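You operate a simulated robot arm through the tools that you are given. There is no shell and no other tool. Be economical: measure what you need, move in short steps, check, and stop when the job is done.

The job below is to be done with a simulated two-armed robot. You get a single attempt, and the scene is never put back.

TASK
Brush the soot off both valves and set each knob by the blue card.
Fine: hold each valve; grey brush, back in the black pot. What is to be rubbed or washed off counts as gone when no trace of it is left.

Only the result counts: the job must be done as asked and must still hold three seconds after the hand-in. Knocking over, shifting, dropping, spilling or breaking anything else fails it.

THE ROBOT
Two 7-joint arms with two-finger parallel grippers on one trunk, on a base that drives. Base frame: it is fixed to the floor where the robot stands at the start and does not move with it; the origin is under the middle of the robot, x ahead of it, y to its left, z up; the surface under the hand at the start is at about z = 0.86. Readings come in m, degrees, newtons and seconds.
The left shoulder is at the start at [0.07, 0.187, 1.177], the right one opposite. With the tool pointing down near the work surface each hand reaches from about 0.32 to 0.8 m from the robot's upright axis, wherever it stands, measured 20 degrees to its own side. Places, roughly: black pot [0.5, 0.1, 0.9]; blue card [0.5, 0.2, 0.9]; knob of the green valve [0.3, -0.1, 1]; knob of the purple valve [0.3, 0.2, 1]. Payload 3.91 kg a hand.
The tool frame of a hand sits at the grasp point between the pads (the TCP): z along the fingers, y along the line on which they close. The tips reach 0.03 m beyond it. Largest opening 0.11 m; finger width 0.02, thickness 0.01; the body of the gripper, 0.048 by 0.112 m, starts 0.055 m behind the TCP.
Orientation is told as [roll, pitch, yaw] about the base's x, y, z axes, in that order, counted from this pose: with the fingers straight down and closing along the base's y, the tool's x points along the base's -x, its y along +y and its z along -z.

THE INTERFACE
- The arms move only by the tool step_arm. It takes "left_increments", "right_increments" or both (then of equal length, played together; a hand with none holds still); each is a list of rows, each a list of 7 numbers: the turn, a rotation vector about the tool's x, y, z in units of 5 degrees (1.0 is 5 degrees), then the shift along the tool's x, y, z in units of 50 mm (1.0 is 50 mm), then the closure, from 0 (fully open) to 1 (shut). In form: [[ax, ay, az, x, y, z, claw], ...]. A call has 1 to 20 rows; each row shifts and turns the commanded pose from where the row before left it, along the tool's axes as they then stand. A call with a number of a shift or a turn outside -1 to 1 is refused whole. Each row takes 0.2 s and may step no farther than 0.05 m and 8.6 degrees from the row before; otherwise, or with a gripper value out of range, the whole call is refused. Where a pose cannot be reached the arm comes as near as it can. A force on the tool above 40 N (or 10 N above the force at the start of the call, whichever is more), or a blocked arm, ends the call early, and 0.2 s more pass. The fingers move at their own pace (about 0.072 m/s each) and stop on an object; they squeeze with about 34 N. The grip force told is the motor's: it shows also when the fingers shut on nothing. Time passes only in rows, and 0.2 s behind the last, so rows that do not move let the fingers close. The reply holds the time, the measured pose of the TCP, the force on the tool along the base axes, the opening and the grip force, in the units named above and with some noise, with the torque about the TCP (base axes, N m) and any sound that the robot's microphone picked up.
- Cameras (640 x 400 px; columns grow to the right, rows downward): "scene" is now at [0.1358, 0.011, 1.4003]; the picture's right is [0.14, -0.99, 0.00], its down [-0.60, -0.09, -0.79] and it looks along [0.78, 0.11, -0.61] (base axes); focal length 214 px, centre (320, 200). "left" rides on the left gripper at [0.072, -0.017, -0.103] in its tool frame; the picture's right is [0.23, 0.97, 0.00], its down [-0.76, 0.18, -0.62] and it looks along [-0.61, 0.14, 0.78] (tool axes); focal length 222 px, centre (320, 200). "right" rides on the right gripper at [0.072, 0.017, -0.103] in its tool frame; the picture's right is [-0.23, 0.97, 0.00], its down [-0.76, -0.18, -0.62] and it looks along [-0.61, -0.14, 0.78] (tool axes); focal length 222 px, centre (320, 200). There is no depth. A picture from a camera that has moved, and an enlarged one, comes with that camera's place and axes in the base frame and with its lens.
- capture(camera): a new picture of that camera. It takes no simulated time.
- lift_body(by): slides the trunk up (or, below 0, down) by that many m; the arms and the scene camera ride with it, the base frame stays. It gives what a move gives, with no picture.
- base_move(legs): drives the robot by 1 to 6 legs, each [ahead, turn to the left] in m and degrees, along the robot's own axes; the way and the turn of a leg run together, so that a leg with both is an arc; at most 1.5 m and 180 degrees a leg. The arms and the cameras ride along, it lands a little off, and it stops where it bumps. It gives what a move gives.
- pan_tilt(pan, tilt): turns the head with the scene camera to pan (to the left, within 86 degrees either way) and tilt (down, from -29 to 69), counted from straight ahead of the robot. It gives what a move gives.
- zoom(camera, box): a new picture of the part [left, top, right, bottom] of that camera's present view, enlarged. It takes no simulated time.
- hand_in(): hands the job in; it is judged then, once.

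Work in short steps. Places have to be worked out from the pictures, the camera data and where the tool is seen: move nearer, look again, correct. Check each grasp and each placing, and mend what went wrong. You have 120 turns and 92 pictures in all, those below and enlarged ones among them. Open the grippers and draw the arms clear of the work before you hand the job in, unless the task says otherwise; then end with one line.

The tools are called after "Request:" as a command line: name --argument value ..., lists and objects as JSON in quotes. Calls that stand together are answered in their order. step_arm: Moves the arms, as the interface text tells. Its arguments: {"type":"object","properties":{"left_increments":{"type":"array","items":{"type":"array","items":{"type":"number"}}},"right_increments":{"type":"array","items":{"type":"array","items":{"type":"number"}}}},"required":[]} The other tools are called the same way: lift_body (by) slides the trunk up or down; base_move (legs) drives the base; pan_tilt (pan, tilt) turns the head that bears the scene camera; capture (camera) takes a picture; zoom (camera, box) takes an enlarged picture of a part of a camera's view; hand_in () hands the job in.

At the start:

```text
t: 0.0
left_tool_pos: [0.4968, 0.3674, 1.2015]
left_tool_rot: [0.0, -0.1, 0.2]
left_force: [0.2, 0.2, 0.3]
left_ft_torque: [0.02, 0.04, -0.01]
left_width: 0.1102
left_grasp_force: 0.0
right_tool_pos: [0.4555, -0.0356, 1.2307]
right_tool_rot: [0.0, 0.1, 0.1]
right_force: [0.7, 0.2, 0.0]
right_ft_torque: [0.01, 0.02, -0.02]
right_width: 0.1102
right_grasp_force: 0.0
trunk travel left (down, up): [-0.687, 0.253]
robot x, y, heading: [0.0007, -0.0007, -0.1]
head pan, tilt: [8.1, 37.6]
```

scene: 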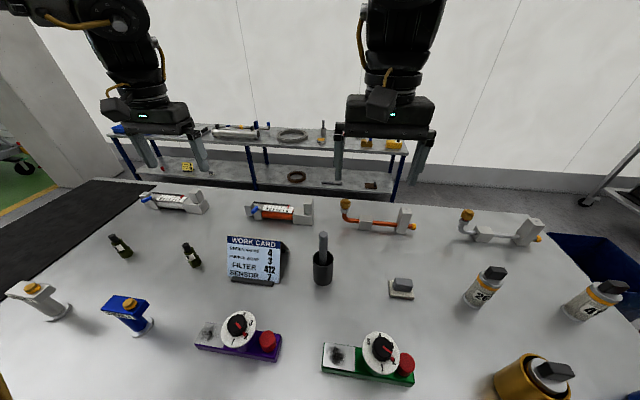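
right: 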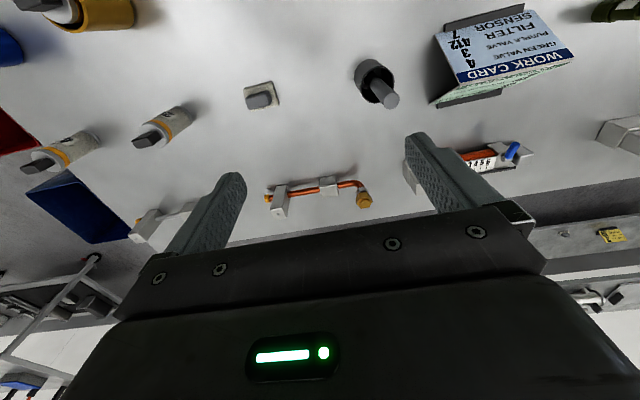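
left: 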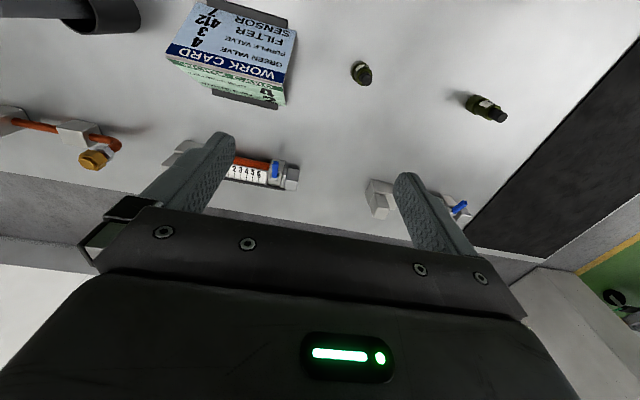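

I'll start with close looks at the card, the valves and the pot.

Request:
zoom --camera "scene" --box '[210, 220, 340, 301]'

Request:
zoom --camera "scene" --box '[180, 290, 300, 365]'

Request:
zoom --camera "scene" --box '[310, 315, 430, 390]'

```text
4.92 times, centred on (275, 260) of scene
camera zoom: at [0.1358, 0.011, 1.4003], right [0.14, -0.99, 0.0], down [-0.6, -0.09, -0.79], along [0.78, 0.11, -0.61], focal length 1056 px, centre (542, -98)
```

zoom: 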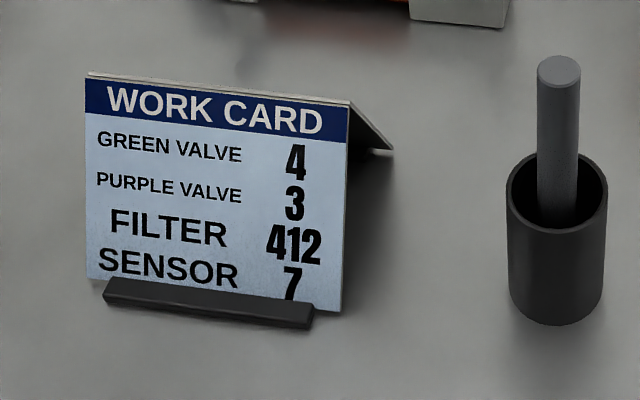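

```text
5.33 times, centred on (240, 328) of scene
camera zoom: at [0.1358, 0.011, 1.4003], right [0.14, -0.99, 0.0], down [-0.6, -0.09, -0.79], along [0.78, 0.11, -0.61], focal length 1144 px, centre (747, -480)
```

zoom: 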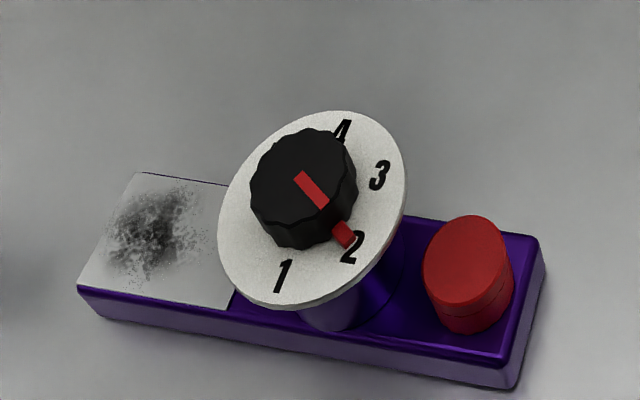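

```text
5.33 times, centred on (370, 352) of scene
camera zoom: at [0.1358, 0.011, 1.4003], right [0.14, -0.99, 0.0], down [-0.6, -0.09, -0.79], along [0.78, 0.11, -0.61], focal length 1144 px, centre (53, -613)
```

zoom: 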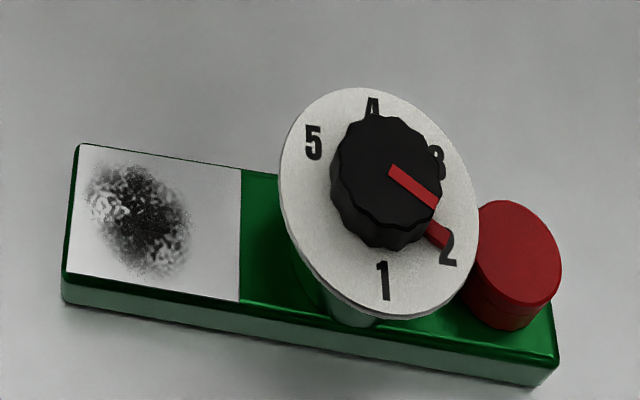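

Card: green → 4, purple → 3; both knobs now stand at 2. The valves stand close to the robot (x≈0.285), so I back off 0.2 m for reach.

Request:
base_move --legs '[[-0.2, 0]]'

Request:
pan_tilt --pan 3 --tilt 50

Request:
capture --camera "scene"

Request:
capture --camera "right"

Request:
capture --camera "left"

```text
t: 1.6
left_tool_pos: [0.2955, 0.3689, 1.2]
left_tool_rot: [-0.1, 0.1, 0.3]
left_force: [0.3, -0.2, -1.1]
left_ft_torque: [0.02, -0.03, -0.02]
left_width: 0.1101
left_grasp_force: 0.1
right_tool_pos: [0.2575, -0.0351, 1.23]
right_tool_rot: [0.0, 0.2, 0.3]
right_force: [1.0, 0.4, 0.4]
right_ft_torque: [0.06, 0.02, 0.01]
right_width: 0.1101
right_grasp_force: 0.1
trunk travel left (down, up): [-0.687, 0.253]
robot x, y, heading: [-0.2052, -0.0021, 0.4]
head pan, tilt: [8.1, 37.6]
```

```text
t: 2.3
left_tool_pos: [0.2947, 0.3695, 1.2021]
left_tool_rot: [0.0, -0.1, 0.3]
left_force: [0.0, -0.2, 0.1]
left_ft_torque: [0.02, -0.01, -0.03]
left_width: 0.1097
left_grasp_force: 0.0
right_tool_pos: [0.2555, -0.0356, 1.2321]
right_tool_rot: [0.1, -0.1, 0.2]
right_force: [0.1, -0.3, -0.1]
right_ft_torque: [0.01, -0.01, 0.01]
right_width: 0.1101
right_grasp_force: 0.0
trunk travel left (down, up): [-0.687, 0.253]
robot x, y, heading: [-0.2036, 0.0006, 0.2]
head pan, tilt: [3.0, 50.0]
```

```text
85 pictures are left
camera scene: at [-0.0746, 0.0029, 1.3827], right [0.06, -1.0, 0.0], down [-0.76, -0.04, -0.64], along [0.64, 0.04, -0.77], focal length 214 px, centre (320, 200)
```

scene: 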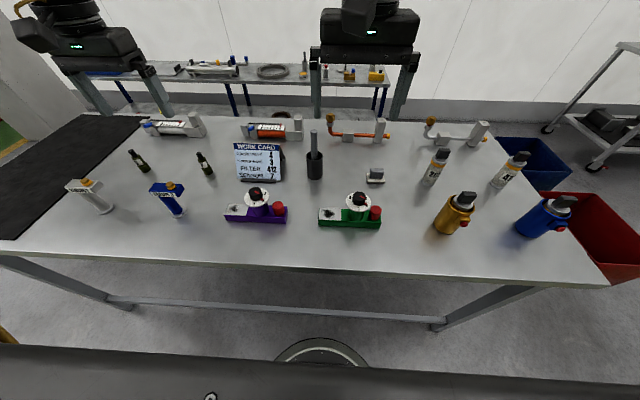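

```text
84 pictures are left
camera right: at [0.1805, -0.0182, 1.3335], right [0.22, 0.98, 0.0], down [0.76, -0.17, 0.62], along [0.61, -0.14, -0.78], focal length 222 px, centre (320, 200)
```

right: 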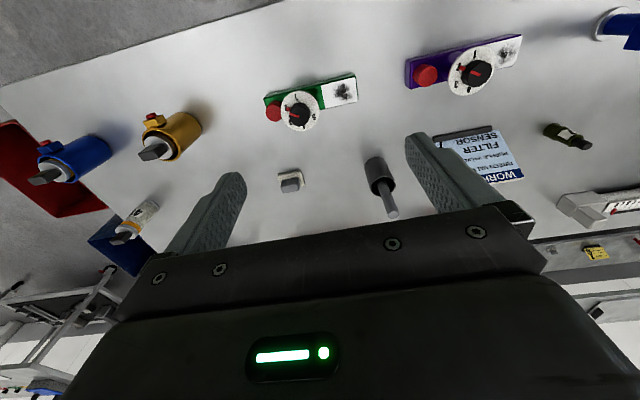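

```text
83 pictures are left
camera left: at [0.2223, 0.3528, 1.3041], right [-0.23, 0.97, 0.0], down [0.76, 0.18, 0.62], along [0.61, 0.14, -0.78], focal length 222 px, centre (320, 200)
```

left: 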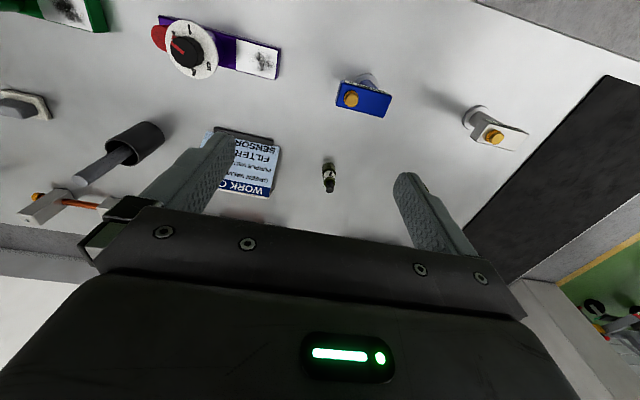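

Zooming from the scene and right-hand cameras to triangulate pot and valves.

Request:
zoom --camera "scene" --box '[210, 120, 400, 239]'

Request:
zoom --camera "right" --box '[250, 20, 540, 201]'

Request:
zoom --camera "left" --box '[60, 0, 300, 150]'

```text
3.36 times, centred on (305, 180) of scene
camera zoom: at [-0.0746, 0.0029, 1.3827], right [0.06, -1.0, 0.0], down [-0.76, -0.04, -0.64], along [0.64, 0.04, -0.77], focal length 721 px, centre (370, 269)
```

zoom: 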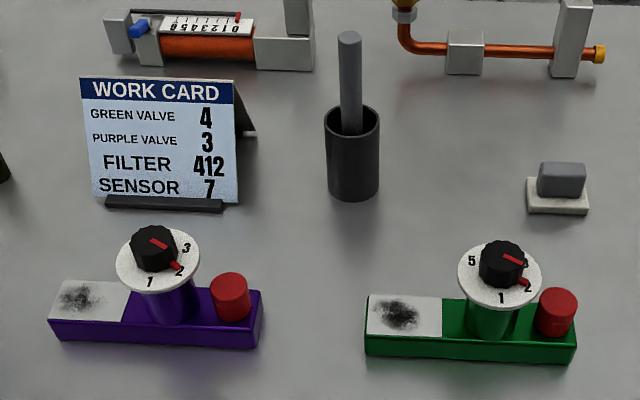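

```text
2.21 times, centred on (395, 110) of right
camera zoom: at [0.1805, -0.0182, 1.3335], right [0.22, 0.98, 0.0], down [0.76, -0.17, 0.62], along [0.61, -0.14, -0.78], focal length 490 px, centre (154, 398)
```

zoom: 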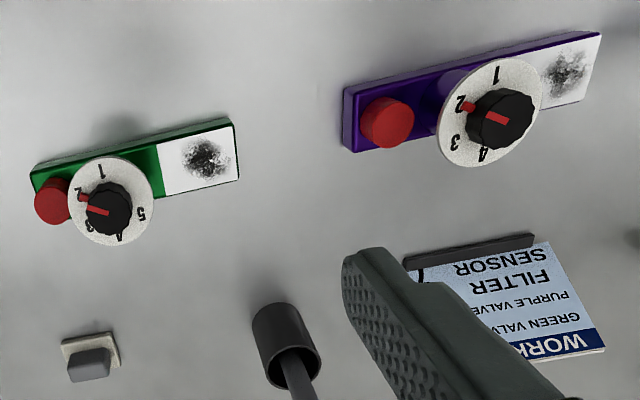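

```text
2.67 times, centred on (180, 75) of left
camera zoom: at [0.2223, 0.3528, 1.3041], right [-0.23, 0.97, 0.0], down [0.76, 0.18, 0.62], along [0.61, 0.14, -0.78], focal length 592 px, centre (693, 533)
```

zoom: 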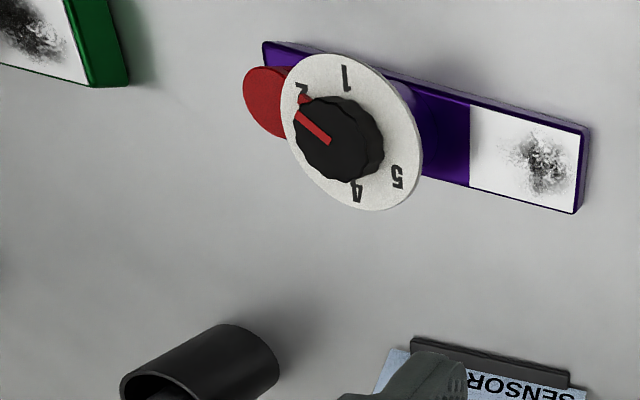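

Dial faces are horizontal, knob tops at z≈0.967. I judge the brush handle top to be at (0.478, 0.052, 1.028). I move the left hand above it and the right hand aside.

Request:
step_arm --left_increments '[[0, 0, 0, -0.458, -0.794, 0, 0], [0, 0, 0, -0.458, -0.794, 0, 0], [0, 0, 0, -0.458, -0.794, 0, 0], [0, 0, 0, -0.458, -0.794, 0, 0], [0, 0, 0, -0.458, -0.794, 0, 0], [0, 0, 0, -0.458, -0.794, 0, 0], [0, 0, 0, -0.458, -0.794, 0, 0], [0, 0, 0, -0.458, -0.794, 0, 0], [0, 0, 0, 0, 0, 0.9, 0.3], [0, 0, 0, 0, 0, 0, 0.3]]' --right_increments '[[0, 0, 0, 0, -0.6, 0, 0], [0, 0, 0, 0, -0.6, 0, 0], [0, 0, 0, 0, -0.6, 0, 0], [0, 0, 0, 0, -0.6, 0, 0], [0, 0, 0, 0, -0.6, 0, 0], [0, 0, 0, 0, -0.6, 0, 0], [0, 0, 0, 0, 0, 0, 0], [0, 0, 0, 0, 0, 0, 0], [0, 0, 0, 0, 0, 0, 0], [0, 0, 0, 0, 0, 0, 0]]'

Request:
capture --camera "left"

Request:
capture --camera "scene"

```text
t: 4.5
left_tool_pos: [0.2935, 0.2591, 1.0738]
left_tool_rot: [0.0, 0.0, 0.4]
left_force: [0.1, -0.3, -0.3]
left_ft_torque: [-0.01, 0.02, 0.01]
left_width: 0.0769
left_grasp_force: 0.2
left hand out of reach, approached as far as the arm can: row 1, 2, 3, 4, 5, 6, 7, 8
right_tool_pos: [0.2567, -0.215, 1.2312]
right_tool_rot: [0.0, 0.0, 0.3]
right_force: [0.1, 0.7, -0.4]
right_ft_torque: [0.03, -0.02, -0.04]
right_width: 0.1098
right_grasp_force: 0.0
trunk travel left (down, up): [-0.687, 0.253]
robot x, y, heading: [-0.2034, -0.0032, 0.2]
head pan, tilt: [3.0, 50.0]
```

```text
79 pictures are left
camera left: at [0.2225, 0.2426, 1.1756], right [-0.23, 0.97, 0.0], down [0.76, 0.18, 0.62], along [0.61, 0.14, -0.78], focal length 222 px, centre (320, 200)
```

left: 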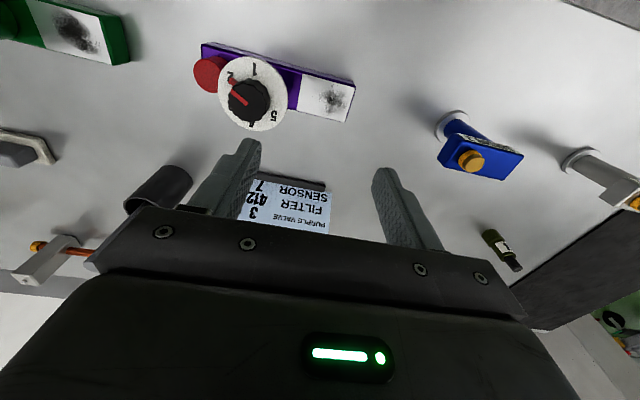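

```text
78 pictures are left
camera scene: at [-0.0739, 0.0029, 1.3826], right [0.06, -1.0, 0.0], down [-0.76, -0.04, -0.64], along [0.64, 0.04, -0.77], focal length 214 px, centre (320, 200)
```

scene: 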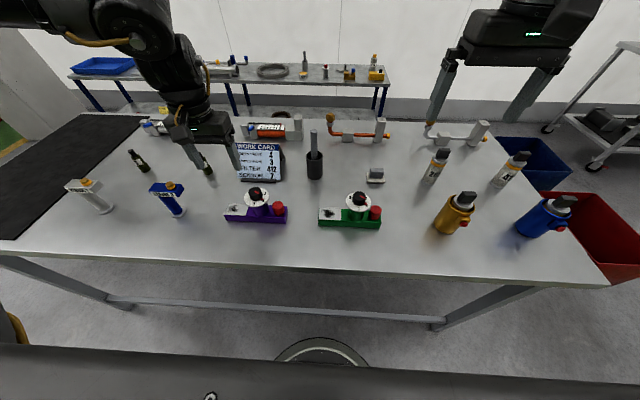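

The arm stopped short at that height, so I raise the trunk 0.12 m and then move inward in smaller steps.

Request:
lift_body --by 0.12

Request:
step_arm --left_increments '[[0, 0, 0, -0.4, 0, 0, 0.3], [0, 0, 0, -0.4, 0, 0, 0.3], [0, 0, 0, -0.4, -0.4, 0, 0.3], [0, 0, 0, -0.4, -0.4, 0, 0.3], [0, 0, 0, -0.4, -0.4, 0, 0.3], [0, 0, 0, -0.4, -0.4, 0, 0.3]]'

```text
t: 6.0
left_tool_pos: [0.2948, 0.2596, 1.1928]
left_tool_rot: [0.1, 0.0, 0.3]
left_force: [0.8, 0.1, 0.9]
left_ft_torque: [-0.02, 0.03, -0.01]
left_width: 0.077
left_grasp_force: 0.0
right_tool_pos: [0.2572, -0.2153, 1.3511]
right_tool_rot: [0.0, 0.1, 0.2]
right_force: [0.4, -1.2, -0.3]
right_ft_torque: [0.01, -0.02, 0.0]
right_width: 0.11
right_grasp_force: 0.1
trunk travel left (down, up): [-0.807, 0.133]
robot x, y, heading: [-0.1981, -0.0014, 0.2]
head pan, tilt: [3.0, 50.0]
```

```text
t: 7.4
left_tool_pos: [0.3253, 0.2676, 1.1898]
left_tool_rot: [-0.3, 0.0, 0.3]
left_force: [0.7, 0.5, 0.0]
left_ft_torque: [0.01, -0.05, 0.03]
left_width: 0.077
left_grasp_force: 0.1
left hand out of reach, approached as far as the arm can: row 2, 3, 4, 5, 6
right_tool_pos: [0.257, -0.2161, 1.3508]
right_tool_rot: [0.1, 0.2, 0.2]
right_force: [-0.3, -0.2, 0.4]
right_ft_torque: [0.0, -0.01, 0.03]
right_width: 0.1099
right_grasp_force: 0.0
trunk travel left (down, up): [-0.807, 0.133]
robot x, y, heading: [-0.2025, -0.0029, -0.1]
head pan, tilt: [3.0, 50.0]
```

Reach seems to be limited by how high the hand is against the shoulder. I raise the trunk 0.1 m more, lower the hand by 0.17 m to z≈1.12, then go forward.

Request:
lift_body --by 0.1

Request:
step_arm --left_increments '[[0, 0, 0, 0, 0, 0.8, 0.3], [0, 0, 0, 0, 0, 0.8, 0.3], [0, 0, 0, 0, 0, 0.8, 0.3], [0, 0, 0, 0, 0, 0.9, 0.3], [0, 0, 0, -0.4, -0.4, 0, 0.3], [0, 0, 0, -0.4, -0.4, 0, 0.3], [0, 0, 0, -0.4, -0.4, 0, 0.3], [0, 0, 0, -0.4, -0.4, 0, 0.3], [0, 0, 0, -0.4, -0.4, 0, 0.3]]'

```text
t: 8.8
left_tool_pos: [0.3245, 0.2679, 1.2908]
left_tool_rot: [-0.2, 0.0, 0.3]
left_force: [-0.4, 0.8, 0.6]
left_ft_torque: [0.0, 0.02, 0.01]
left_width: 0.077
left_grasp_force: 0.1
right_tool_pos: [0.2568, -0.2167, 1.451]
right_tool_rot: [0.0, 0.0, 0.3]
right_force: [0.2, -1.0, 0.4]
right_ft_torque: [0.01, 0.02, -0.01]
right_width: 0.1099
right_grasp_force: 0.0
trunk travel left (down, up): [-0.907, 0.033]
robot x, y, heading: [-0.2039, 0.0002, 0.2]
head pan, tilt: [3.0, 50.0]
```

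```text
t: 10.8
left_tool_pos: [0.3326, 0.2763, 1.1732]
left_tool_rot: [-0.3, -0.1, 0.4]
left_force: [0.0, -0.4, -1.0]
left_ft_torque: [0.01, 0.0, -0.01]
left_width: 0.077
left_grasp_force: 0.0
left hand out of reach, approached as far as the arm can: row 3, 4, 5, 6, 7, 8, 9
right_tool_pos: [0.2588, -0.2158, 1.4507]
right_tool_rot: [0.0, 0.1, 0.3]
right_force: [-0.5, -0.1, 0.3]
right_ft_torque: [0.0, 0.02, -0.03]
right_width: 0.1098
right_grasp_force: 0.0
trunk travel left (down, up): [-0.907, 0.033]
robot x, y, heading: [-0.202, 0.0007, 0.1]
head pan, tilt: [3.0, 50.0]
```

Unexpected limit; I look at the arm's posture.

Request:
pan_tilt --pan 20 --tilt 25

Request:
capture --camera "scene"

```text
t: 11.7
left_tool_pos: [0.3327, 0.2774, 1.1735]
left_tool_rot: [-0.3, -0.3, 0.4]
left_force: [0.4, -0.7, 0.1]
left_ft_torque: [0.0, -0.01, 0.03]
left_width: 0.077
left_grasp_force: 0.0
right_tool_pos: [0.2576, -0.2154, 1.4506]
right_tool_rot: [0.0, 0.0, 0.3]
right_force: [0.5, -0.7, -0.4]
right_ft_torque: [0.0, 0.04, -0.03]
right_width: 0.11
right_grasp_force: 0.1
trunk travel left (down, up): [-0.907, 0.033]
robot x, y, heading: [-0.202, -0.004, 0.2]
head pan, tilt: [20.0, 25.0]
```

```text
77 pictures are left
camera scene: at [-0.064, 0.0303, 1.6399], right [0.34, -0.94, 0.0], down [-0.4, -0.15, -0.91], along [0.85, 0.31, -0.42], focal length 214 px, centre (320, 200)
```

scene: 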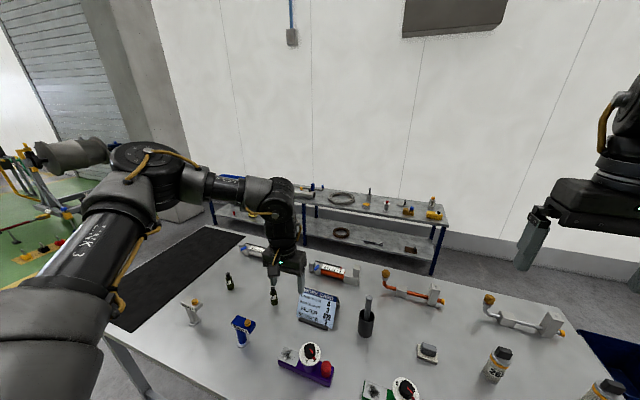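

The elbow is swung out level to the left. I try pulling back and down to let the elbow drop, then forward again low.

Request:
step_arm --left_increments '[[0, 0, 0, 0.6, 0, 0, 0.3], [0, 0, 0, 0.6, 0, 0, 0.3], [0, 0, 0, 0, 0, 0.6, 0.3], [0, 0, 0, 0, 0, 0.6, 0.3], [0, 0, 0, 0, 0, 0.6, 0.3]]'

```text
t: 12.9
left_tool_pos: [0.2656, 0.2873, 1.0931]
left_tool_rot: [-0.5, -0.2, 0.3]
left_force: [-1.4, 0.9, -0.5]
left_ft_torque: [0.01, -0.01, -0.01]
left_width: 0.0771
left_grasp_force: 0.0
left hand out of reach, approached as far as the arm can: row 5
right_tool_pos: [0.2564, -0.2152, 1.4514]
right_tool_rot: [0.0, 0.0, 0.4]
right_force: [-0.6, 0.6, 0.2]
right_ft_torque: [-0.01, -0.02, 0.0]
right_width: 0.11
right_grasp_force: 0.0
trunk travel left (down, up): [-0.907, 0.033]
robot x, y, heading: [-0.1978, -0.0019, 0.1]
head pan, tilt: [20.0, 25.0]
```

It seems a wrist joint may be at its stop; I test whether turning the hand about its axis frees the extension.

Request:
step_arm --left_increments '[[0, 0, 1, 0, 0, -0.6, 0.3], [0, 0, 1, 0, 0, 0, 0.3], [0, 0, 1, 0, 0, 0, 0.3], [0, 0, 1, 0, 0, 0, 0.3], [0, 0, 1, 0, 0, 0, 0.3], [0, 0, 1, 0, 0, 0, 0.3], [0, 0, 0, 0, 0, 0.6, 0.3], [0, 0, 0, 0, 0, 0.6, 0.3], [0, 0, 0, 0, 0, 0.6, 0.3]]'

```text
t: 14.9
left_tool_pos: [0.2532, 0.3141, 1.0633]
left_tool_rot: [-0.2, -0.4, -29.7]
left_force: [0.3, -0.4, -0.1]
left_ft_torque: [-0.04, 0.01, -0.05]
left_width: 0.0771
left_grasp_force: 0.0
left hand out of reach, approached as far as the arm can: row 8, 9
right_tool_pos: [0.2566, -0.2164, 1.4504]
right_tool_rot: [-0.1, 0.0, 0.2]
right_force: [-0.3, 0.1, -0.2]
right_ft_torque: [0.02, -0.05, 0.03]
right_width: 0.1101
right_grasp_force: 0.0
trunk travel left (down, up): [-0.907, 0.033]
robot x, y, heading: [-0.1975, 0.0044, 0.3]
head pan, tilt: [20.0, 25.0]
```

The elbow will not straighten past about 0.47 m from the shoulder, so the brush is best fetched from the starting spot. I raise the hand, lower the trunk to its start height, and drive forward again.

Request:
step_arm --left_increments '[[0, 0, 0, 0, 0, -1, 0.3], [0, 0, 0, 0, 0, -1, 0.3], [0, 0, 0, 0, 0, -1, 0.3], [0, 0, 0, 0, 0, -1, 0.3], [0, 0, 0, 0, 0, -1, 0.3], [0, 0, 0, 0, 0, 0, 0.3]]'

Request:
lift_body --by -0.22

Request:
base_move --legs '[[0.2, 0]]'

Request:
pan_tilt --pan 8 --tilt 40

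Request:
capture --camera "scene"

```text
t: 16.3
left_tool_pos: [0.2556, 0.3144, 1.3127]
left_tool_rot: [-0.2, -0.2, -29.6]
left_force: [0.0, -0.7, -0.2]
left_ft_torque: [0.03, 0.02, 0.01]
left_width: 0.0772
left_grasp_force: 0.2
right_tool_pos: [0.2572, -0.2158, 1.4517]
right_tool_rot: [0.0, 0.0, 0.4]
right_force: [0.4, 0.3, -0.5]
right_ft_torque: [0.0, 0.01, 0.01]
right_width: 0.11
right_grasp_force: 0.1
trunk travel left (down, up): [-0.907, 0.033]
robot x, y, heading: [-0.2035, 0.0001, 0.1]
head pan, tilt: [20.0, 25.0]
```

```text
t: 18.6
left_tool_pos: [0.255, 0.3136, 1.0934]
left_tool_rot: [-0.1, -0.1, -29.7]
left_force: [0.8, -0.4, -0.3]
left_ft_torque: [0.01, -0.05, 0.0]
left_width: 0.0771
left_grasp_force: 0.0
right_tool_pos: [0.2562, -0.2159, 1.2312]
right_tool_rot: [0.0, -0.1, 0.2]
right_force: [0.3, -0.4, 1.2]
right_ft_torque: [-0.01, 0.0, -0.03]
right_width: 0.1099
right_grasp_force: 0.1
trunk travel left (down, up): [-0.687, 0.253]
robot x, y, heading: [-0.2006, -0.0002, 0.4]
head pan, tilt: [20.0, 25.0]
```

```text
t: 20.2
left_tool_pos: [0.4533, 0.3134, 1.0929]
left_tool_rot: [-0.2, -0.3, -29.8]
left_force: [0.1, -0.5, -0.8]
left_ft_torque: [-0.06, -0.02, -0.01]
left_width: 0.077
left_grasp_force: 0.0
right_tool_pos: [0.4551, -0.2168, 1.2315]
right_tool_rot: [0.0, 0.1, 0.2]
right_force: [0.0, 0.0, -0.3]
right_ft_torque: [-0.03, 0.0, -0.02]
right_width: 0.1101
right_grasp_force: 0.0
trunk travel left (down, up): [-0.687, 0.253]
robot x, y, heading: [-0.0035, -0.0025, 0.3]
head pan, tilt: [20.0, 25.0]
```

```text
t: 21.0
left_tool_pos: [0.4556, 0.3141, 1.0928]
left_tool_rot: [-0.2, -0.2, -29.7]
left_force: [0.0, -0.6, 0.5]
left_ft_torque: [-0.01, 0.02, 0.01]
left_width: 0.0771
left_grasp_force: 0.1
right_tool_pos: [0.4577, -0.2161, 1.2319]
right_tool_rot: [0.1, 0.0, 0.1]
right_force: [-0.5, -0.2, 0.9]
right_ft_torque: [-0.02, -0.04, 0.03]
right_width: 0.1103
right_grasp_force: 0.1
trunk travel left (down, up): [-0.687, 0.253]
robot x, y, heading: [-0.001, 0.0, 0.1]
head pan, tilt: [8.0, 40.0]
```

```text
76 pictures are left
camera scene: at [0.1342, 0.0109, 1.3966], right [0.14, -0.99, 0.0], down [-0.64, -0.09, -0.77], along [0.76, 0.11, -0.64], focal length 214 px, centre (320, 200)
```

scene: 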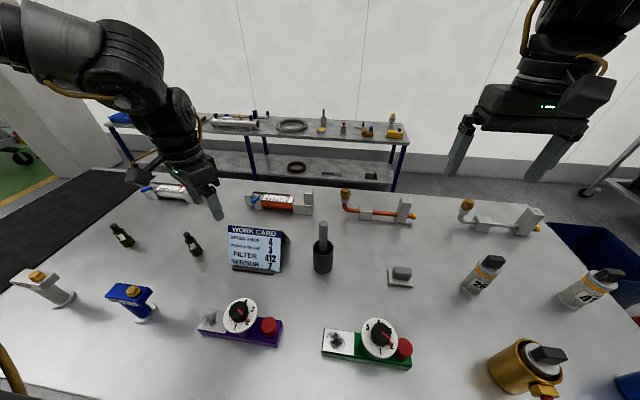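

Now the left hand unwinds its turn and goes sideways over the brush.

Request:
step_arm --left_increments '[[0, 0, -1, 0, 0, -0.1, 0.3], [0, 0, -1, 0, 0, -0.1, 0.3], [0, 0, -1, 0, 0, -0.1, 0.3], [0, 0, -1, 0, 0, -0.1, 0.3], [0, 0, -1, 0, 0, 0, 0.3], [0, 0, -1, 0, 0, 0, 0.3], [0, 0, 0, 0, -0.75, 0, 0.3], [0, 0, 0, 0, -0.75, 0, 0.3], [0, 0, 0, 0, -0.75, 0, 0.3], [0, 0, 0, 0, -0.75, 0, 0.3], [0, 0, 0, 0, -0.75, 0, 0.3], [0, 0, 0, 0, -0.75, 0, 0.3], [0, 0, 0, 0, -0.6, 0, 0.3]]'

Request:
capture --camera "left"

```text
t: 23.8
left_tool_pos: [0.4516, 0.2245, 1.1125]
left_tool_rot: [-0.3, -0.2, 0.3]
left_force: [-0.1, 0.1, -0.1]
left_ft_torque: [-0.02, 0.03, -0.01]
left_width: 0.0768
left_grasp_force: 0.1
left hand out of reach, approached as far as the arm can: row 9, 10, 11, 12, 13
right_tool_pos: [0.4564, -0.2162, 1.2308]
right_tool_rot: [0.0, 0.0, 0.2]
right_force: [0.7, -0.1, 0.1]
right_ft_torque: [0.04, 0.02, 0.03]
right_width: 0.11
right_grasp_force: 0.0
trunk travel left (down, up): [-0.687, 0.253]
robot x, y, heading: [-0.0016, -0.0002, 0.1]
head pan, tilt: [8.0, 40.0]
```

```text
75 pictures are left
camera left: at [0.3803, 0.2085, 1.2138], right [-0.23, 0.97, -0.01], down [0.76, 0.18, 0.62], along [0.61, 0.14, -0.78], focal length 222 px, centre (320, 200)
```

left: 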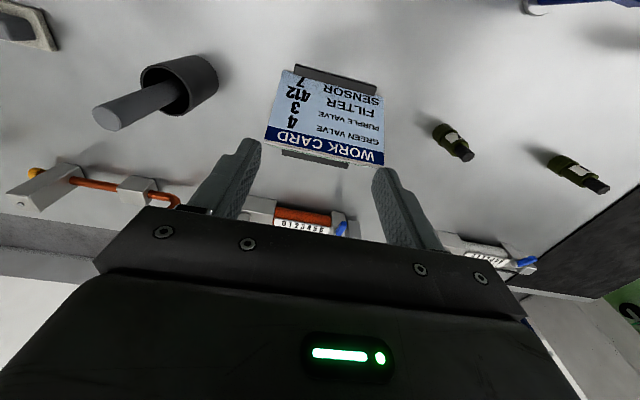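

The stop now is in going inward, which suggests a wrist-roll limit; I turn the hand clockwise while trying inward again.

Request:
step_arm --left_increments '[[0, 0, 1, 0, 0, 0, 0.3], [0, 0, 1, 0, 0, 0, 0.3], [0, 0, 1, 0, 0, 0, 0.3], [0, 0, 1, 0, 0, 0, 0.3], [0, 0, 1, 0, 0, 0, 0.3], [0, 0, 1, 0, 0, 0, 0.3], [0, 0, 1, 0, 0, 0, 0.3], [0, 0, 1, 0, 0, 0, 0.3], [0, 0, 1, 0, 0, 0, 0.3], [0, 0, 0, 0.4, -0.4, 0, 0.3], [0, 0, 0, 0.4, -0.4, 0, 0.3], [0, 0, 0, 0.4, -0.4, 0, 0.3], [0, 0, 0, 0.4, -0.4, 0, 0.3]]'

```text
t: 26.6
left_tool_pos: [0.3371, 0.2253, 1.1127]
left_tool_rot: [0.0, -0.3, -44.7]
left_force: [-0.3, 0.1, -1.5]
left_ft_torque: [-0.03, 0.01, -0.01]
left_width: 0.077
left_grasp_force: 0.1
right_tool_pos: [0.4551, -0.2167, 1.2325]
right_tool_rot: [0.0, 0.0, 0.2]
right_force: [-0.5, 0.7, 0.1]
right_ft_torque: [0.02, -0.05, 0.02]
right_width: 0.1102
right_grasp_force: 0.0
trunk travel left (down, up): [-0.687, 0.253]
robot x, y, heading: [0.0, -0.0003, 0.0]
head pan, tilt: [8.0, 40.0]
```

I moved backward by mistake of sign (harmless). Now inward properly: tool (−x, −y), to y≈0.05.

Request:
step_arm --left_increments '[[0, 0, 0, -0.5, -0.5, 0, 0.3], [0, 0, 0, -0.5, -0.5, 0, 0.3], [0, 0, 0, -0.5, -0.5, 0, 0.3], [0, 0, 0, -0.5, -0.5, 0, 0.3], [0, 0, 0, -0.45, -0.45, 0, 0.3], [0, 0, 0, -0.5, 0.5, 0, 0.3], [0, 0, 0, -0.5, 0.5, 0, 0.3], [0, 0, 0, -0.5, 0.5, 0, 0.3], [0, 0, 0, -0.5, 0.5, 0, 0.3]]'

Request:
capture --camera "left"

```text
t: 28.6
left_tool_pos: [0.466, 0.2306, 1.1059]
left_tool_rot: [-0.1, -0.4, -44.9]
left_force: [0.5, -0.1, 0.0]
left_ft_torque: [-0.02, 0.01, 0.01]
left_width: 0.077
left_grasp_force: 0.1
left hand out of reach, approached as far as the arm can: row 1, 2, 3, 4, 5, 6, 7, 8, 9
right_tool_pos: [0.4584, -0.2166, 1.2303]
right_tool_rot: [0.0, 0.1, 0.2]
right_force: [0.3, -0.5, -0.1]
right_ft_torque: [-0.02, 0.02, -0.01]
right_width: 0.1101
right_grasp_force: 0.0
trunk travel left (down, up): [-0.687, 0.253]
robot x, y, heading: [0.0019, -0.0025, 0.3]
head pan, tilt: [8.0, 40.0]
```

```text
74 pictures are left
camera left: at [0.4036, 0.2712, 1.2074], right [0.52, 0.85, -0.01], down [0.66, -0.41, 0.63], along [0.53, -0.33, -0.78], focal length 222 px, centre (320, 200)
```

left: 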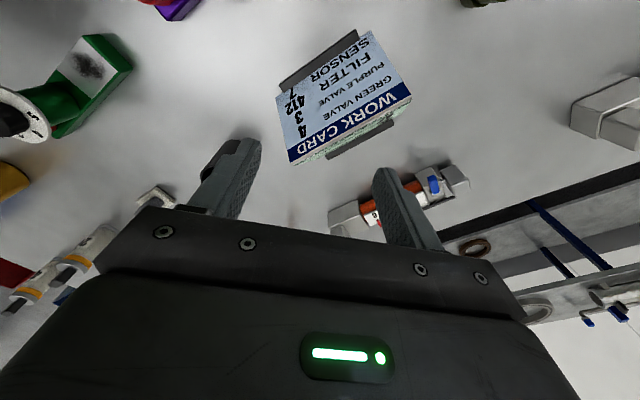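

Inward stop is at y≈0.225 regardless of yaw. I unwind the yaw and tilt the fingers inward 25° to see whether that frees it.

Request:
step_arm --left_increments '[[0, 0, -1, 0, 0, 0, 0.3], [0, 0, -1, 0, 0, 0, 0.3], [0, 0, -1, 0, 0, 0, 0.3], [0, 0, -1, 0, 0, 0, 0.3], [0, 0, -1, 0, 0, 0, 0.3], [0, 0, -1, 0, 0, 0, 0.3], [0, 0, -1, 0, 0, 0, 0.3], [0, 0, -1, 0, 0, 0, 0.3], [0, 0, -1, 0, 0, 0, 0.3], [1, 0, 0, 0, 0, 0, 0.3], [1, 0, 0, 0, 0, 0, 0.3], [1, 0, 0, 0, 0, 0, 0.3], [1, 0, 0, 0, 0, 0, 0.3], [1, 0, 0, 0, 0, 0, 0.3], [0, 0, 0, 0, -0.6, 0, 0.3], [0, 0, 0, 0, -0.6, 0, 0.3]]'

Request:
pan_tilt --pan 30 --tilt 0

Request:
capture --camera "scene"

```text
t: 32.0
left_tool_pos: [0.4704, 0.1776, 1.1315]
left_tool_rot: [-25.1, 0.2, 0.2]
left_force: [0.5, -0.2, -0.6]
left_ft_torque: [-0.01, -0.01, -0.01]
left_width: 0.0769
left_grasp_force: 0.1
left hand out of reach, approached as far as the arm can: row 16
right_tool_pos: [0.46, -0.2152, 1.23]
right_tool_rot: [0.0, 0.2, 0.3]
right_force: [-0.2, 0.0, 0.2]
right_ft_torque: [0.0, 0.0, 0.0]
right_width: 0.1101
right_grasp_force: 0.1
trunk travel left (down, up): [-0.687, 0.253]
robot x, y, heading: [-0.0005, -0.0067, -0.0]
head pan, tilt: [8.0, 40.0]
```

```text
t: 33.0
left_tool_pos: [0.4679, 0.1776, 1.1324]
left_tool_rot: [-25.2, 0.0, 0.0]
left_force: [0.2, 0.4, 0.4]
left_ft_torque: [-0.02, 0.01, -0.02]
left_width: 0.077
left_grasp_force: 0.1
right_tool_pos: [0.4566, -0.2168, 1.2318]
right_tool_rot: [0.0, 0.0, 0.2]
right_force: [0.7, 0.1, -0.6]
right_ft_torque: [-0.01, 0.04, 0.0]
right_width: 0.1103
right_grasp_force: 0.1
trunk travel left (down, up): [-0.687, 0.253]
robot x, y, heading: [0.0006, -0.0016, -0.3]
head pan, tilt: [30.0, 0.0]
```

```text
73 pictures are left
camera scene: at [0.1278, 0.0438, 1.4602], right [0.5, -0.87, 0.0], down [0.0, 0.0, -1.0], along [0.87, 0.5, 0.0], focal length 214 px, centre (320, 200)
```

scene: 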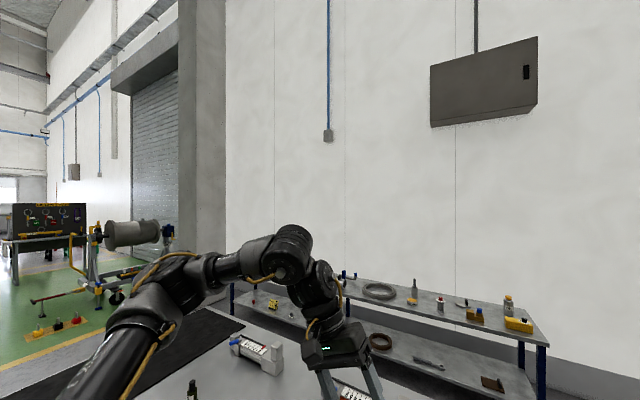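

The wrist itself stops at y≈0.22, so the arm is in an awkward elbow-out branch. I try to change branch: level out, raise the hand and pitch the fingers forward.

Request:
step_arm --left_increments '[[-1, 0, 0, 0, 0, 0, 0.3], [-1, 0, 0, 0, 0, 0, 0.3], [-1, 0, 0, 0, 0, 0, 0.3], [-1, 0, 0, 0, 0, 0, 0.3], [-1, 0, 0, 0.3, 0, 0, 0.3], [0, -1, 0, 0.3, 0, 0, 0.3], [0, -1, 0, 0.3, 0, 0, 0.3], [0, -1, 0, 0.3, 0, 0, 0.3], [0, -1, 0, 0, 0, 0, 0.3], [0, -1, 0, 0, 0, 0, 0.3], [0, -1, 0, 0, 0, 0, 0.3], [0, -1, 0, 0, 0, 0, 0.3], [0, -1, 0, 0, 0, 0, 0.3], [0, -1, 0, 0, 0, 0, 0.3], [0, -1, 0, 0, 0, 0, 0.3], [0, -1, 0, 0, 0, 0, 0.3], [0, -1, 0, 0, 0, 0, 0.3]]'

Request:
capture --camera "scene"

```text
t: 36.6
left_tool_pos: [0.4392, 0.3027, 1.1781]
left_tool_rot: [-0.2, -25.0, 0.2]
left_force: [0.2, -0.2, 0.5]
left_ft_torque: [0.0, -0.03, 0.01]
left_width: 0.0768
left_grasp_force: 0.1
left hand out of reach, approached as far as the arm can: row 3, 4, 5, 6, 7, 8, 9, 10, 11, 12, 13, 14, 15, 16, 17
right_tool_pos: [0.4569, -0.2159, 1.2305]
right_tool_rot: [0.0, 0.0, 0.2]
right_force: [0.3, 0.1, -0.5]
right_ft_torque: [0.0, 0.0, 0.01]
right_width: 0.1101
right_grasp_force: 0.0
trunk travel left (down, up): [-0.687, 0.253]
robot x, y, heading: [-0.0014, -0.003, 0.1]
head pan, tilt: [30.0, 0.0]
```

```text
72 pictures are left
camera scene: at [0.1271, 0.044, 1.4604], right [0.5, -0.87, 0.0], down [0.0, 0.0, -1.0], along [0.87, 0.5, 0.0], focal length 214 px, centre (320, 200)
```

scene: 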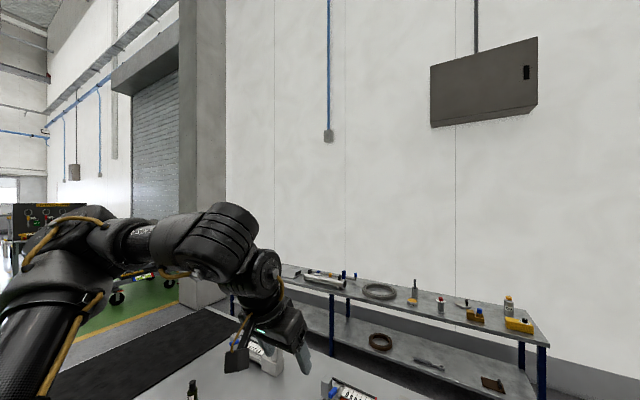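

To understand the better branch, I look at the right arm's posture.

Request:
pan_tilt --pan -40 --tilt 5

Request:
capture --camera "scene"

```text
t: 38.0
left_tool_pos: [0.4402, 0.3025, 1.1787]
left_tool_rot: [-0.3, -24.9, 0.3]
left_force: [-0.8, 0.1, 0.4]
left_ft_torque: [-0.04, -0.02, -0.05]
left_width: 0.0769
left_grasp_force: 0.0
right_tool_pos: [0.4563, -0.2171, 1.2317]
right_tool_rot: [0.0, -0.1, 0.2]
right_force: [-0.4, 0.2, -0.2]
right_ft_torque: [-0.01, -0.02, 0.0]
right_width: 0.1098
right_grasp_force: 0.0
trunk travel left (down, up): [-0.687, 0.253]
robot x, y, heading: [-0.0016, -0.0032, -0.0]
head pan, tilt: [-40.0, 5.0]
```

```text
71 pictures are left
camera scene: at [0.1197, -0.06, 1.4525], right [-0.64, -0.77, 0.0], down [-0.07, 0.06, -1.0], along [0.76, -0.64, -0.09], focal length 214 px, centre (320, 200)
```

scene: 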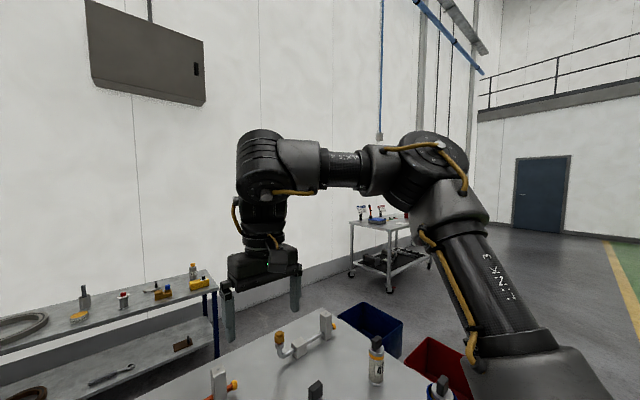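

Right arm's elbow rides higher. I straighten the left hand, raise it to z≈1.4 and try going inward up there.

Request:
step_arm --left_increments '[[0, 1, 0, 0, 0, 0, 0.3], [0, 1, 0, 0, 0, 0, 0.3], [0, 1, 0, 0, 0, 0, 0.3], [0, 1, 0, 0, 0, 0, 0.3], [0, 1, 0, 0, 0, 0, 0.3], [0, 0, 0, 0.4, 0, -0.8, 0.3], [0, 0, 0, 0.4, 0, -0.8, 0.3], [0, 0, 0, 0.4, 0, -0.8, 0.3], [0, 0, 0, 0, 0, -0.8, 0.3], [0, 0, 0, 0, 0, -0.8, 0.3], [0, 0, 0, 0, -0.6, 0, 0.3], [0, 0, 0, 0, -0.6, 0, 0.3], [0, 0, 0, 0, -0.6, 0, 0.3], [0, 0, 0, 0, -0.6, 0, 0.3], [0, 0, 0, 0, -0.6, 0, 0.3], [0, 0, 0, 0, -0.6, 0, 0.3]]'

```text
t: 41.4
left_tool_pos: [0.3346, 0.2245, 1.2702]
left_tool_rot: [-0.4, 0.0, -0.1]
left_force: [0.0, -0.2, 0.4]
left_ft_torque: [-0.01, 0.01, 0.01]
left_width: 0.0772
left_grasp_force: 0.0
left hand out of reach, approached as far as the arm can: row 8, 9, 10, 11, 12, 13, 14, 15, 16
right_tool_pos: [0.457, -0.2151, 1.2308]
right_tool_rot: [0.0, 0.0, 0.2]
right_force: [0.6, -1.0, -0.1]
right_ft_torque: [0.02, 0.01, -0.01]
right_width: 0.1102
right_grasp_force: 0.1
trunk travel left (down, up): [-0.687, 0.253]
robot x, y, heading: [0.0007, 0.0033, 0.3]
head pan, tilt: [-40.0, 5.0]
```

Now I test how far the right hand can go inward at its own height; it started at y=-0.036.

Request:
step_arm --right_increments '[[0, 0, 0, 0, 0.8, 0, 0.3], [0, 0, 0, 0, 0.8, 0, 0.3], [0, 0, 0, 0, 0.8, 0, 0.3], [0, 0, 0, 0, 0.8, 0, 0.3], [0, 0, 0, 0, 0.8, 0, 0.3], [0, 0, 0, 0, 0.6, 0, 0.3], [0, 0, 0, 0, 0.6, 0, 0.3]]'

Request:
pan_tilt --pan 0 --tilt 10

Request:
capture --camera "scene"

```text
t: 43.0
left_tool_pos: [0.3344, 0.2278, 1.2696]
left_tool_rot: [-0.5, -0.2, -0.1]
left_force: [-0.1, 0.1, -0.4]
left_ft_torque: [0.0, 0.02, 0.0]
left_width: 0.0767
left_grasp_force: 0.1
right_tool_pos: [0.4557, 0.0459, 1.2307]
right_tool_rot: [-0.1, 0.0, 0.2]
right_force: [0.9, 0.3, 0.1]
right_ft_torque: [-0.01, 0.0, 0.0]
right_width: 0.0769
right_grasp_force: 0.0
trunk travel left (down, up): [-0.687, 0.253]
robot x, y, heading: [-0.0014, -0.0043, 0.3]
head pan, tilt: [-40.0, 5.0]
```

```text
t: 44.1
left_tool_pos: [0.3349, 0.2252, 1.2695]
left_tool_rot: [-0.4, -0.1, -0.1]
left_force: [-0.2, -0.9, 0.4]
left_ft_torque: [-0.01, 0.02, -0.02]
left_width: 0.0769
left_grasp_force: 0.1
right_tool_pos: [0.456, 0.0437, 1.2301]
right_tool_rot: [0.0, 0.0, 0.2]
right_force: [0.2, 0.4, -1.4]
right_ft_torque: [0.01, -0.07, -0.05]
right_width: 0.077
right_grasp_force: 0.0
trunk travel left (down, up): [-0.687, 0.253]
robot x, y, heading: [-0.0024, -0.0001, 0.3]
head pan, tilt: [0.0, 10.0]
```

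```text
70 pictures are left
camera scene: at [0.1421, -0.0007, 1.4444], right [0.0, -1.0, 0.0], down [-0.17, 0.0, -0.98], along [0.98, 0.0, -0.17], focal length 214 px, centre (320, 200)
```

scene: 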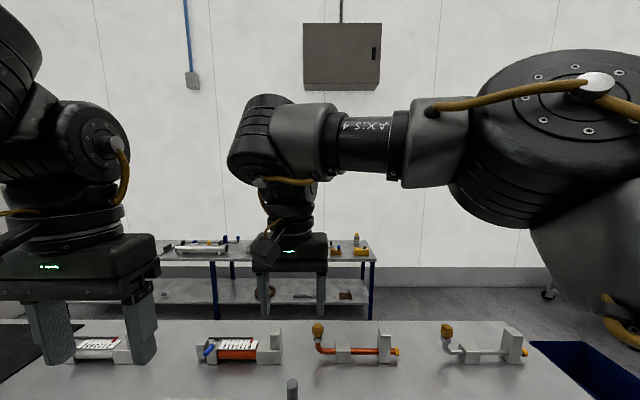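

The right arm is free to cross; the left is limited to robot-frame y≥0.23. Plan: park the robot further right so the left arm can brush while the right holds. First I test whether the right hand can reach robot-frame (0.385, 0.12) with a 90° yaw.

Request:
step_arm --left_increments '[[0, 0, 0, 0, 0.6, 0, 0.3], [0, 0, 0, 0, 0.6, 0, 0.3], [0, 0, 0, 0, 0.6, 0, 0.3], [0, 0, 0, 0, 0.6, 0, 0.3], [0, 0, 0, 0, 0.6, 0, 0.3], [0, 0, 0, 0, 0, 0, 0.3], [0, 0, 0, 0, 0, 0, 0.3], [0, 0, 0, 0, 0, 0, 0.3], [0, 0, 0, 0, 0, 0, 0.3], [0, 0, 0, 0, 0, 0, 0.3], [0, 0, 0, 0, 0, 0, 0.3], [0, 0, 0, 0, 0, 0, 0.3], [0, 0, 0, 0, 0, 0, 0.3], [0, 0, 0, 0, 0, 0, 0.3], [0, 0, 0, 0, 0, 0, 0.3], [0, 0, 0, 0, 0, 0, 0.3], [0, 0, 0, 0, 0, 0, 0.3], [0, 0, 0, 0, 0, 0, 0.3]]' --right_increments '[[0, 0, -1, 0, 0, 0, 0], [0, 0, -1, 0, 0, 0, 0], [0, 0, -1, 0, 0, 0, 0], [0, 0, -1, 0, 0, 0, 0], [0, 0, -1, 0, 0, 0, 0], [0, 0, -1, 0, 0, 0, 0], [0, 0, -1, 0, 0, 0, 0], [0, 0, -1, 0, 0, 0, 0], [0, 0, -1, 0, 0, 0, 0], [0, 0, -1, 0, 0, 0, 0], [0, 0, -1, 0, 0, 0, 0], [0, 0, -1, 0, 0, 0, 0], [0, 0, -1, 0, 0, 0, 0], [0, 0, -1, 0, 0, 0, 0], [0, 0, -1, 0, 0, 0, 0], [0, 0, -1, 0, 0, 0, 0], [0, 0, -1, 0, 0, 0, 0], [0, 0, -1, 0, 0, 0, 0]]'

Request:
step_arm --right_increments '[[0, 0, 0, -0.5, 0.5, 0, 0], [0, 0, 0, -0.5, 0.5, 0, 0], [0, 0, 0, -0.5, 0.4, 0.2, 0], [0, 0, 0, 0, 0, 0.8, 0], [0, 0, 0, 0, 0, 0.8, 0], [0, 0, 0, 0, 0, 0.8, 0], [0, 0, 0, 0, 0, 0, 0]]'

```text
t: 47.9
left_tool_pos: [0.3351, 0.3757, 1.2704]
left_tool_rot: [-0.2, -0.1, 0.0]
left_force: [-0.6, -0.2, -0.9]
left_ft_torque: [0.02, 0.01, 0.0]
left_width: 0.077
left_grasp_force: 0.1
right_tool_pos: [0.456, 0.0453, 1.2314]
right_tool_rot: [0.0, 0.0, 90.3]
right_force: [0.0, 0.4, -0.2]
right_ft_torque: [0.01, 0.01, -0.01]
right_width: 0.1101
right_grasp_force: 0.0
trunk travel left (down, up): [-0.687, 0.253]
robot x, y, heading: [0.0025, -0.0022, 0.2]
head pan, tilt: [0.0, 10.0]
```

```text
t: 49.5
left_tool_pos: [0.333, 0.3752, 1.2707]
left_tool_rot: [-0.3, -0.1, 0.1]
left_force: [-0.2, -0.4, 0.1]
left_ft_torque: [-0.03, -0.03, -0.02]
left_width: 0.0768
left_grasp_force: 0.1
right_tool_pos: [0.3844, 0.119, 1.1027]
right_tool_rot: [0.0, 0.0, 90.3]
right_force: [-0.8, 0.5, 0.7]
right_ft_torque: [-0.02, 0.0, 0.0]
right_width: 0.1101
right_grasp_force: 0.0
trunk travel left (down, up): [-0.687, 0.253]
robot x, y, heading: [-0.0027, -0.001, 0.4]
head pan, tilt: [0.0, 10.0]
```

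Right hand reaches there easily. I drive the robot 0.27 m to its right (turn, go, turn back) so the left arm can get the brush and the green plate.

Request:
base_move --legs '[[0, -90], [0.27, 0], [0, 90]]'

Request:
pan_tilt --pan 25 --tilt 40

Request:
capture --camera "scene"

Request:
capture --camera "left"

```text
t: 59.1
left_tool_pos: [0.3372, 0.1004, 1.2705]
left_tool_rot: [-0.2, 0.0, -0.6]
left_force: [-0.1, -0.8, -0.6]
left_ft_torque: [-0.01, -0.03, -0.02]
left_width: 0.0769
left_grasp_force: 0.1
right_tool_pos: [0.3853, -0.1576, 1.1018]
right_tool_rot: [0.0, 0.1, 89.5]
right_force: [-0.2, 0.1, 0.5]
right_ft_torque: [0.01, 0.03, -0.01]
right_width: 0.1098
right_grasp_force: 0.0
trunk travel left (down, up): [-0.687, 0.253]
robot x, y, heading: [-0.0032, -0.2695, -0.7]
head pan, tilt: [0.0, 10.0]
```

```text
t: 60.0
left_tool_pos: [0.3361, 0.0993, 1.2696]
left_tool_rot: [-0.3, 0.0, -0.6]
left_force: [-0.2, 0.5, -0.9]
left_ft_torque: [0.01, 0.03, -0.01]
left_width: 0.0772
left_grasp_force: 0.2
right_tool_pos: [0.3848, -0.1577, 1.1014]
right_tool_rot: [0.0, 0.1, 89.5]
right_force: [1.1, 0.4, -0.8]
right_ft_torque: [-0.02, 0.04, 0.01]
right_width: 0.11
right_grasp_force: 0.0
trunk travel left (down, up): [-0.687, 0.253]
robot x, y, heading: [-0.0049, -0.2751, -0.9]
head pan, tilt: [25.0, 40.0]
```

```text
69 pictures are left
camera scene: at [0.1252, -0.2385, 1.3968], right [0.41, -0.91, 0.0], down [-0.59, -0.26, -0.77], along [0.7, 0.32, -0.64], focal length 214 px, centre (320, 200)
```

scene: 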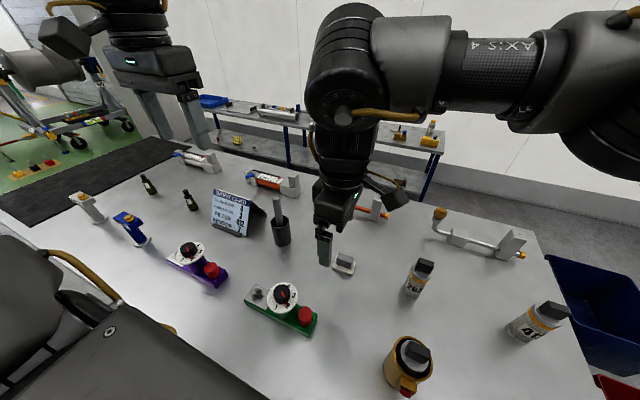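

```text
68 pictures are left
camera left: at [0.265, 0.0847, 1.3725], right [-0.22, 0.98, 0.0], down [0.76, 0.17, 0.62], along [0.61, 0.13, -0.78], focal length 222 px, centre (320, 200)
```

left: 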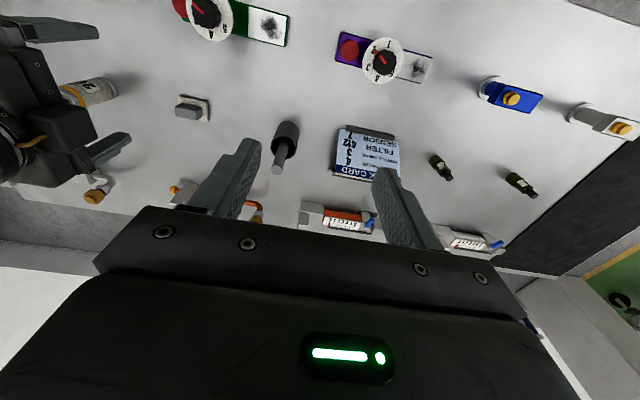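

Left camera confirms the handle top at about (0.480, 0.053). I bring the left hand above it at z≈1.10.

Request:
step_arm --left_increments '[[0, 0, 0, -0.477, -0.157, 0.56, 0.3], [0, 0, 0, -0.477, -0.157, 0.56, 0.3], [0, 0, 0, -0.477, -0.157, 0.56, 0.3], [0, 0, 0, -0.477, -0.157, 0.56, 0.3], [0, 0, 0, -0.477, -0.157, 0.56, 0.3], [0, 0, 0, -0.477, -0.157, 0.56, 0.3]]'

Request:
capture --camera "left"

Request:
capture --camera "scene"

```text
t: 61.4
left_tool_pos: [0.4806, 0.0504, 1.1012]
left_tool_rot: [-0.3, 0.1, -0.7]
left_force: [1.2, 0.1, -0.1]
left_ft_torque: [-0.03, -0.01, 0.0]
left_width: 0.0769
left_grasp_force: 0.1
right_tool_pos: [0.3875, -0.158, 1.1017]
right_tool_rot: [0.1, 0.0, 89.6]
right_force: [-0.3, 0.4, 0.4]
right_ft_torque: [0.01, 0.02, -0.01]
right_width: 0.11
right_grasp_force: 0.1
trunk travel left (down, up): [-0.687, 0.253]
robot x, y, heading: [-0.0003, -0.273, -0.7]
head pan, tilt: [25.0, 40.0]
```

```text
67 pictures are left
camera left: at [0.4092, 0.0367, 1.2039], right [-0.22, 0.98, 0.0], down [0.76, 0.17, 0.62], along [0.61, 0.13, -0.78], focal length 222 px, centre (320, 200)
```

left: 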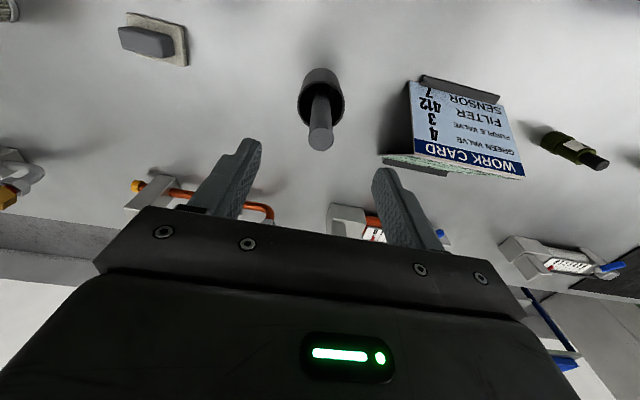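

```text
66 pictures are left
camera scene: at [0.1276, -0.2378, 1.3964], right [0.41, -0.91, 0.0], down [-0.59, -0.27, -0.76], along [0.7, 0.32, -0.64], focal length 214 px, centre (320, 200)
```

scene: 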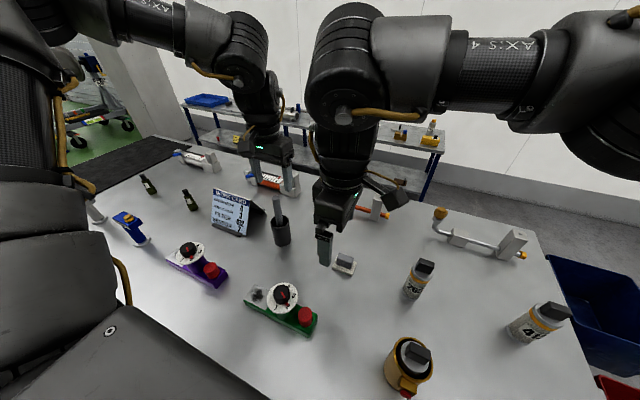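

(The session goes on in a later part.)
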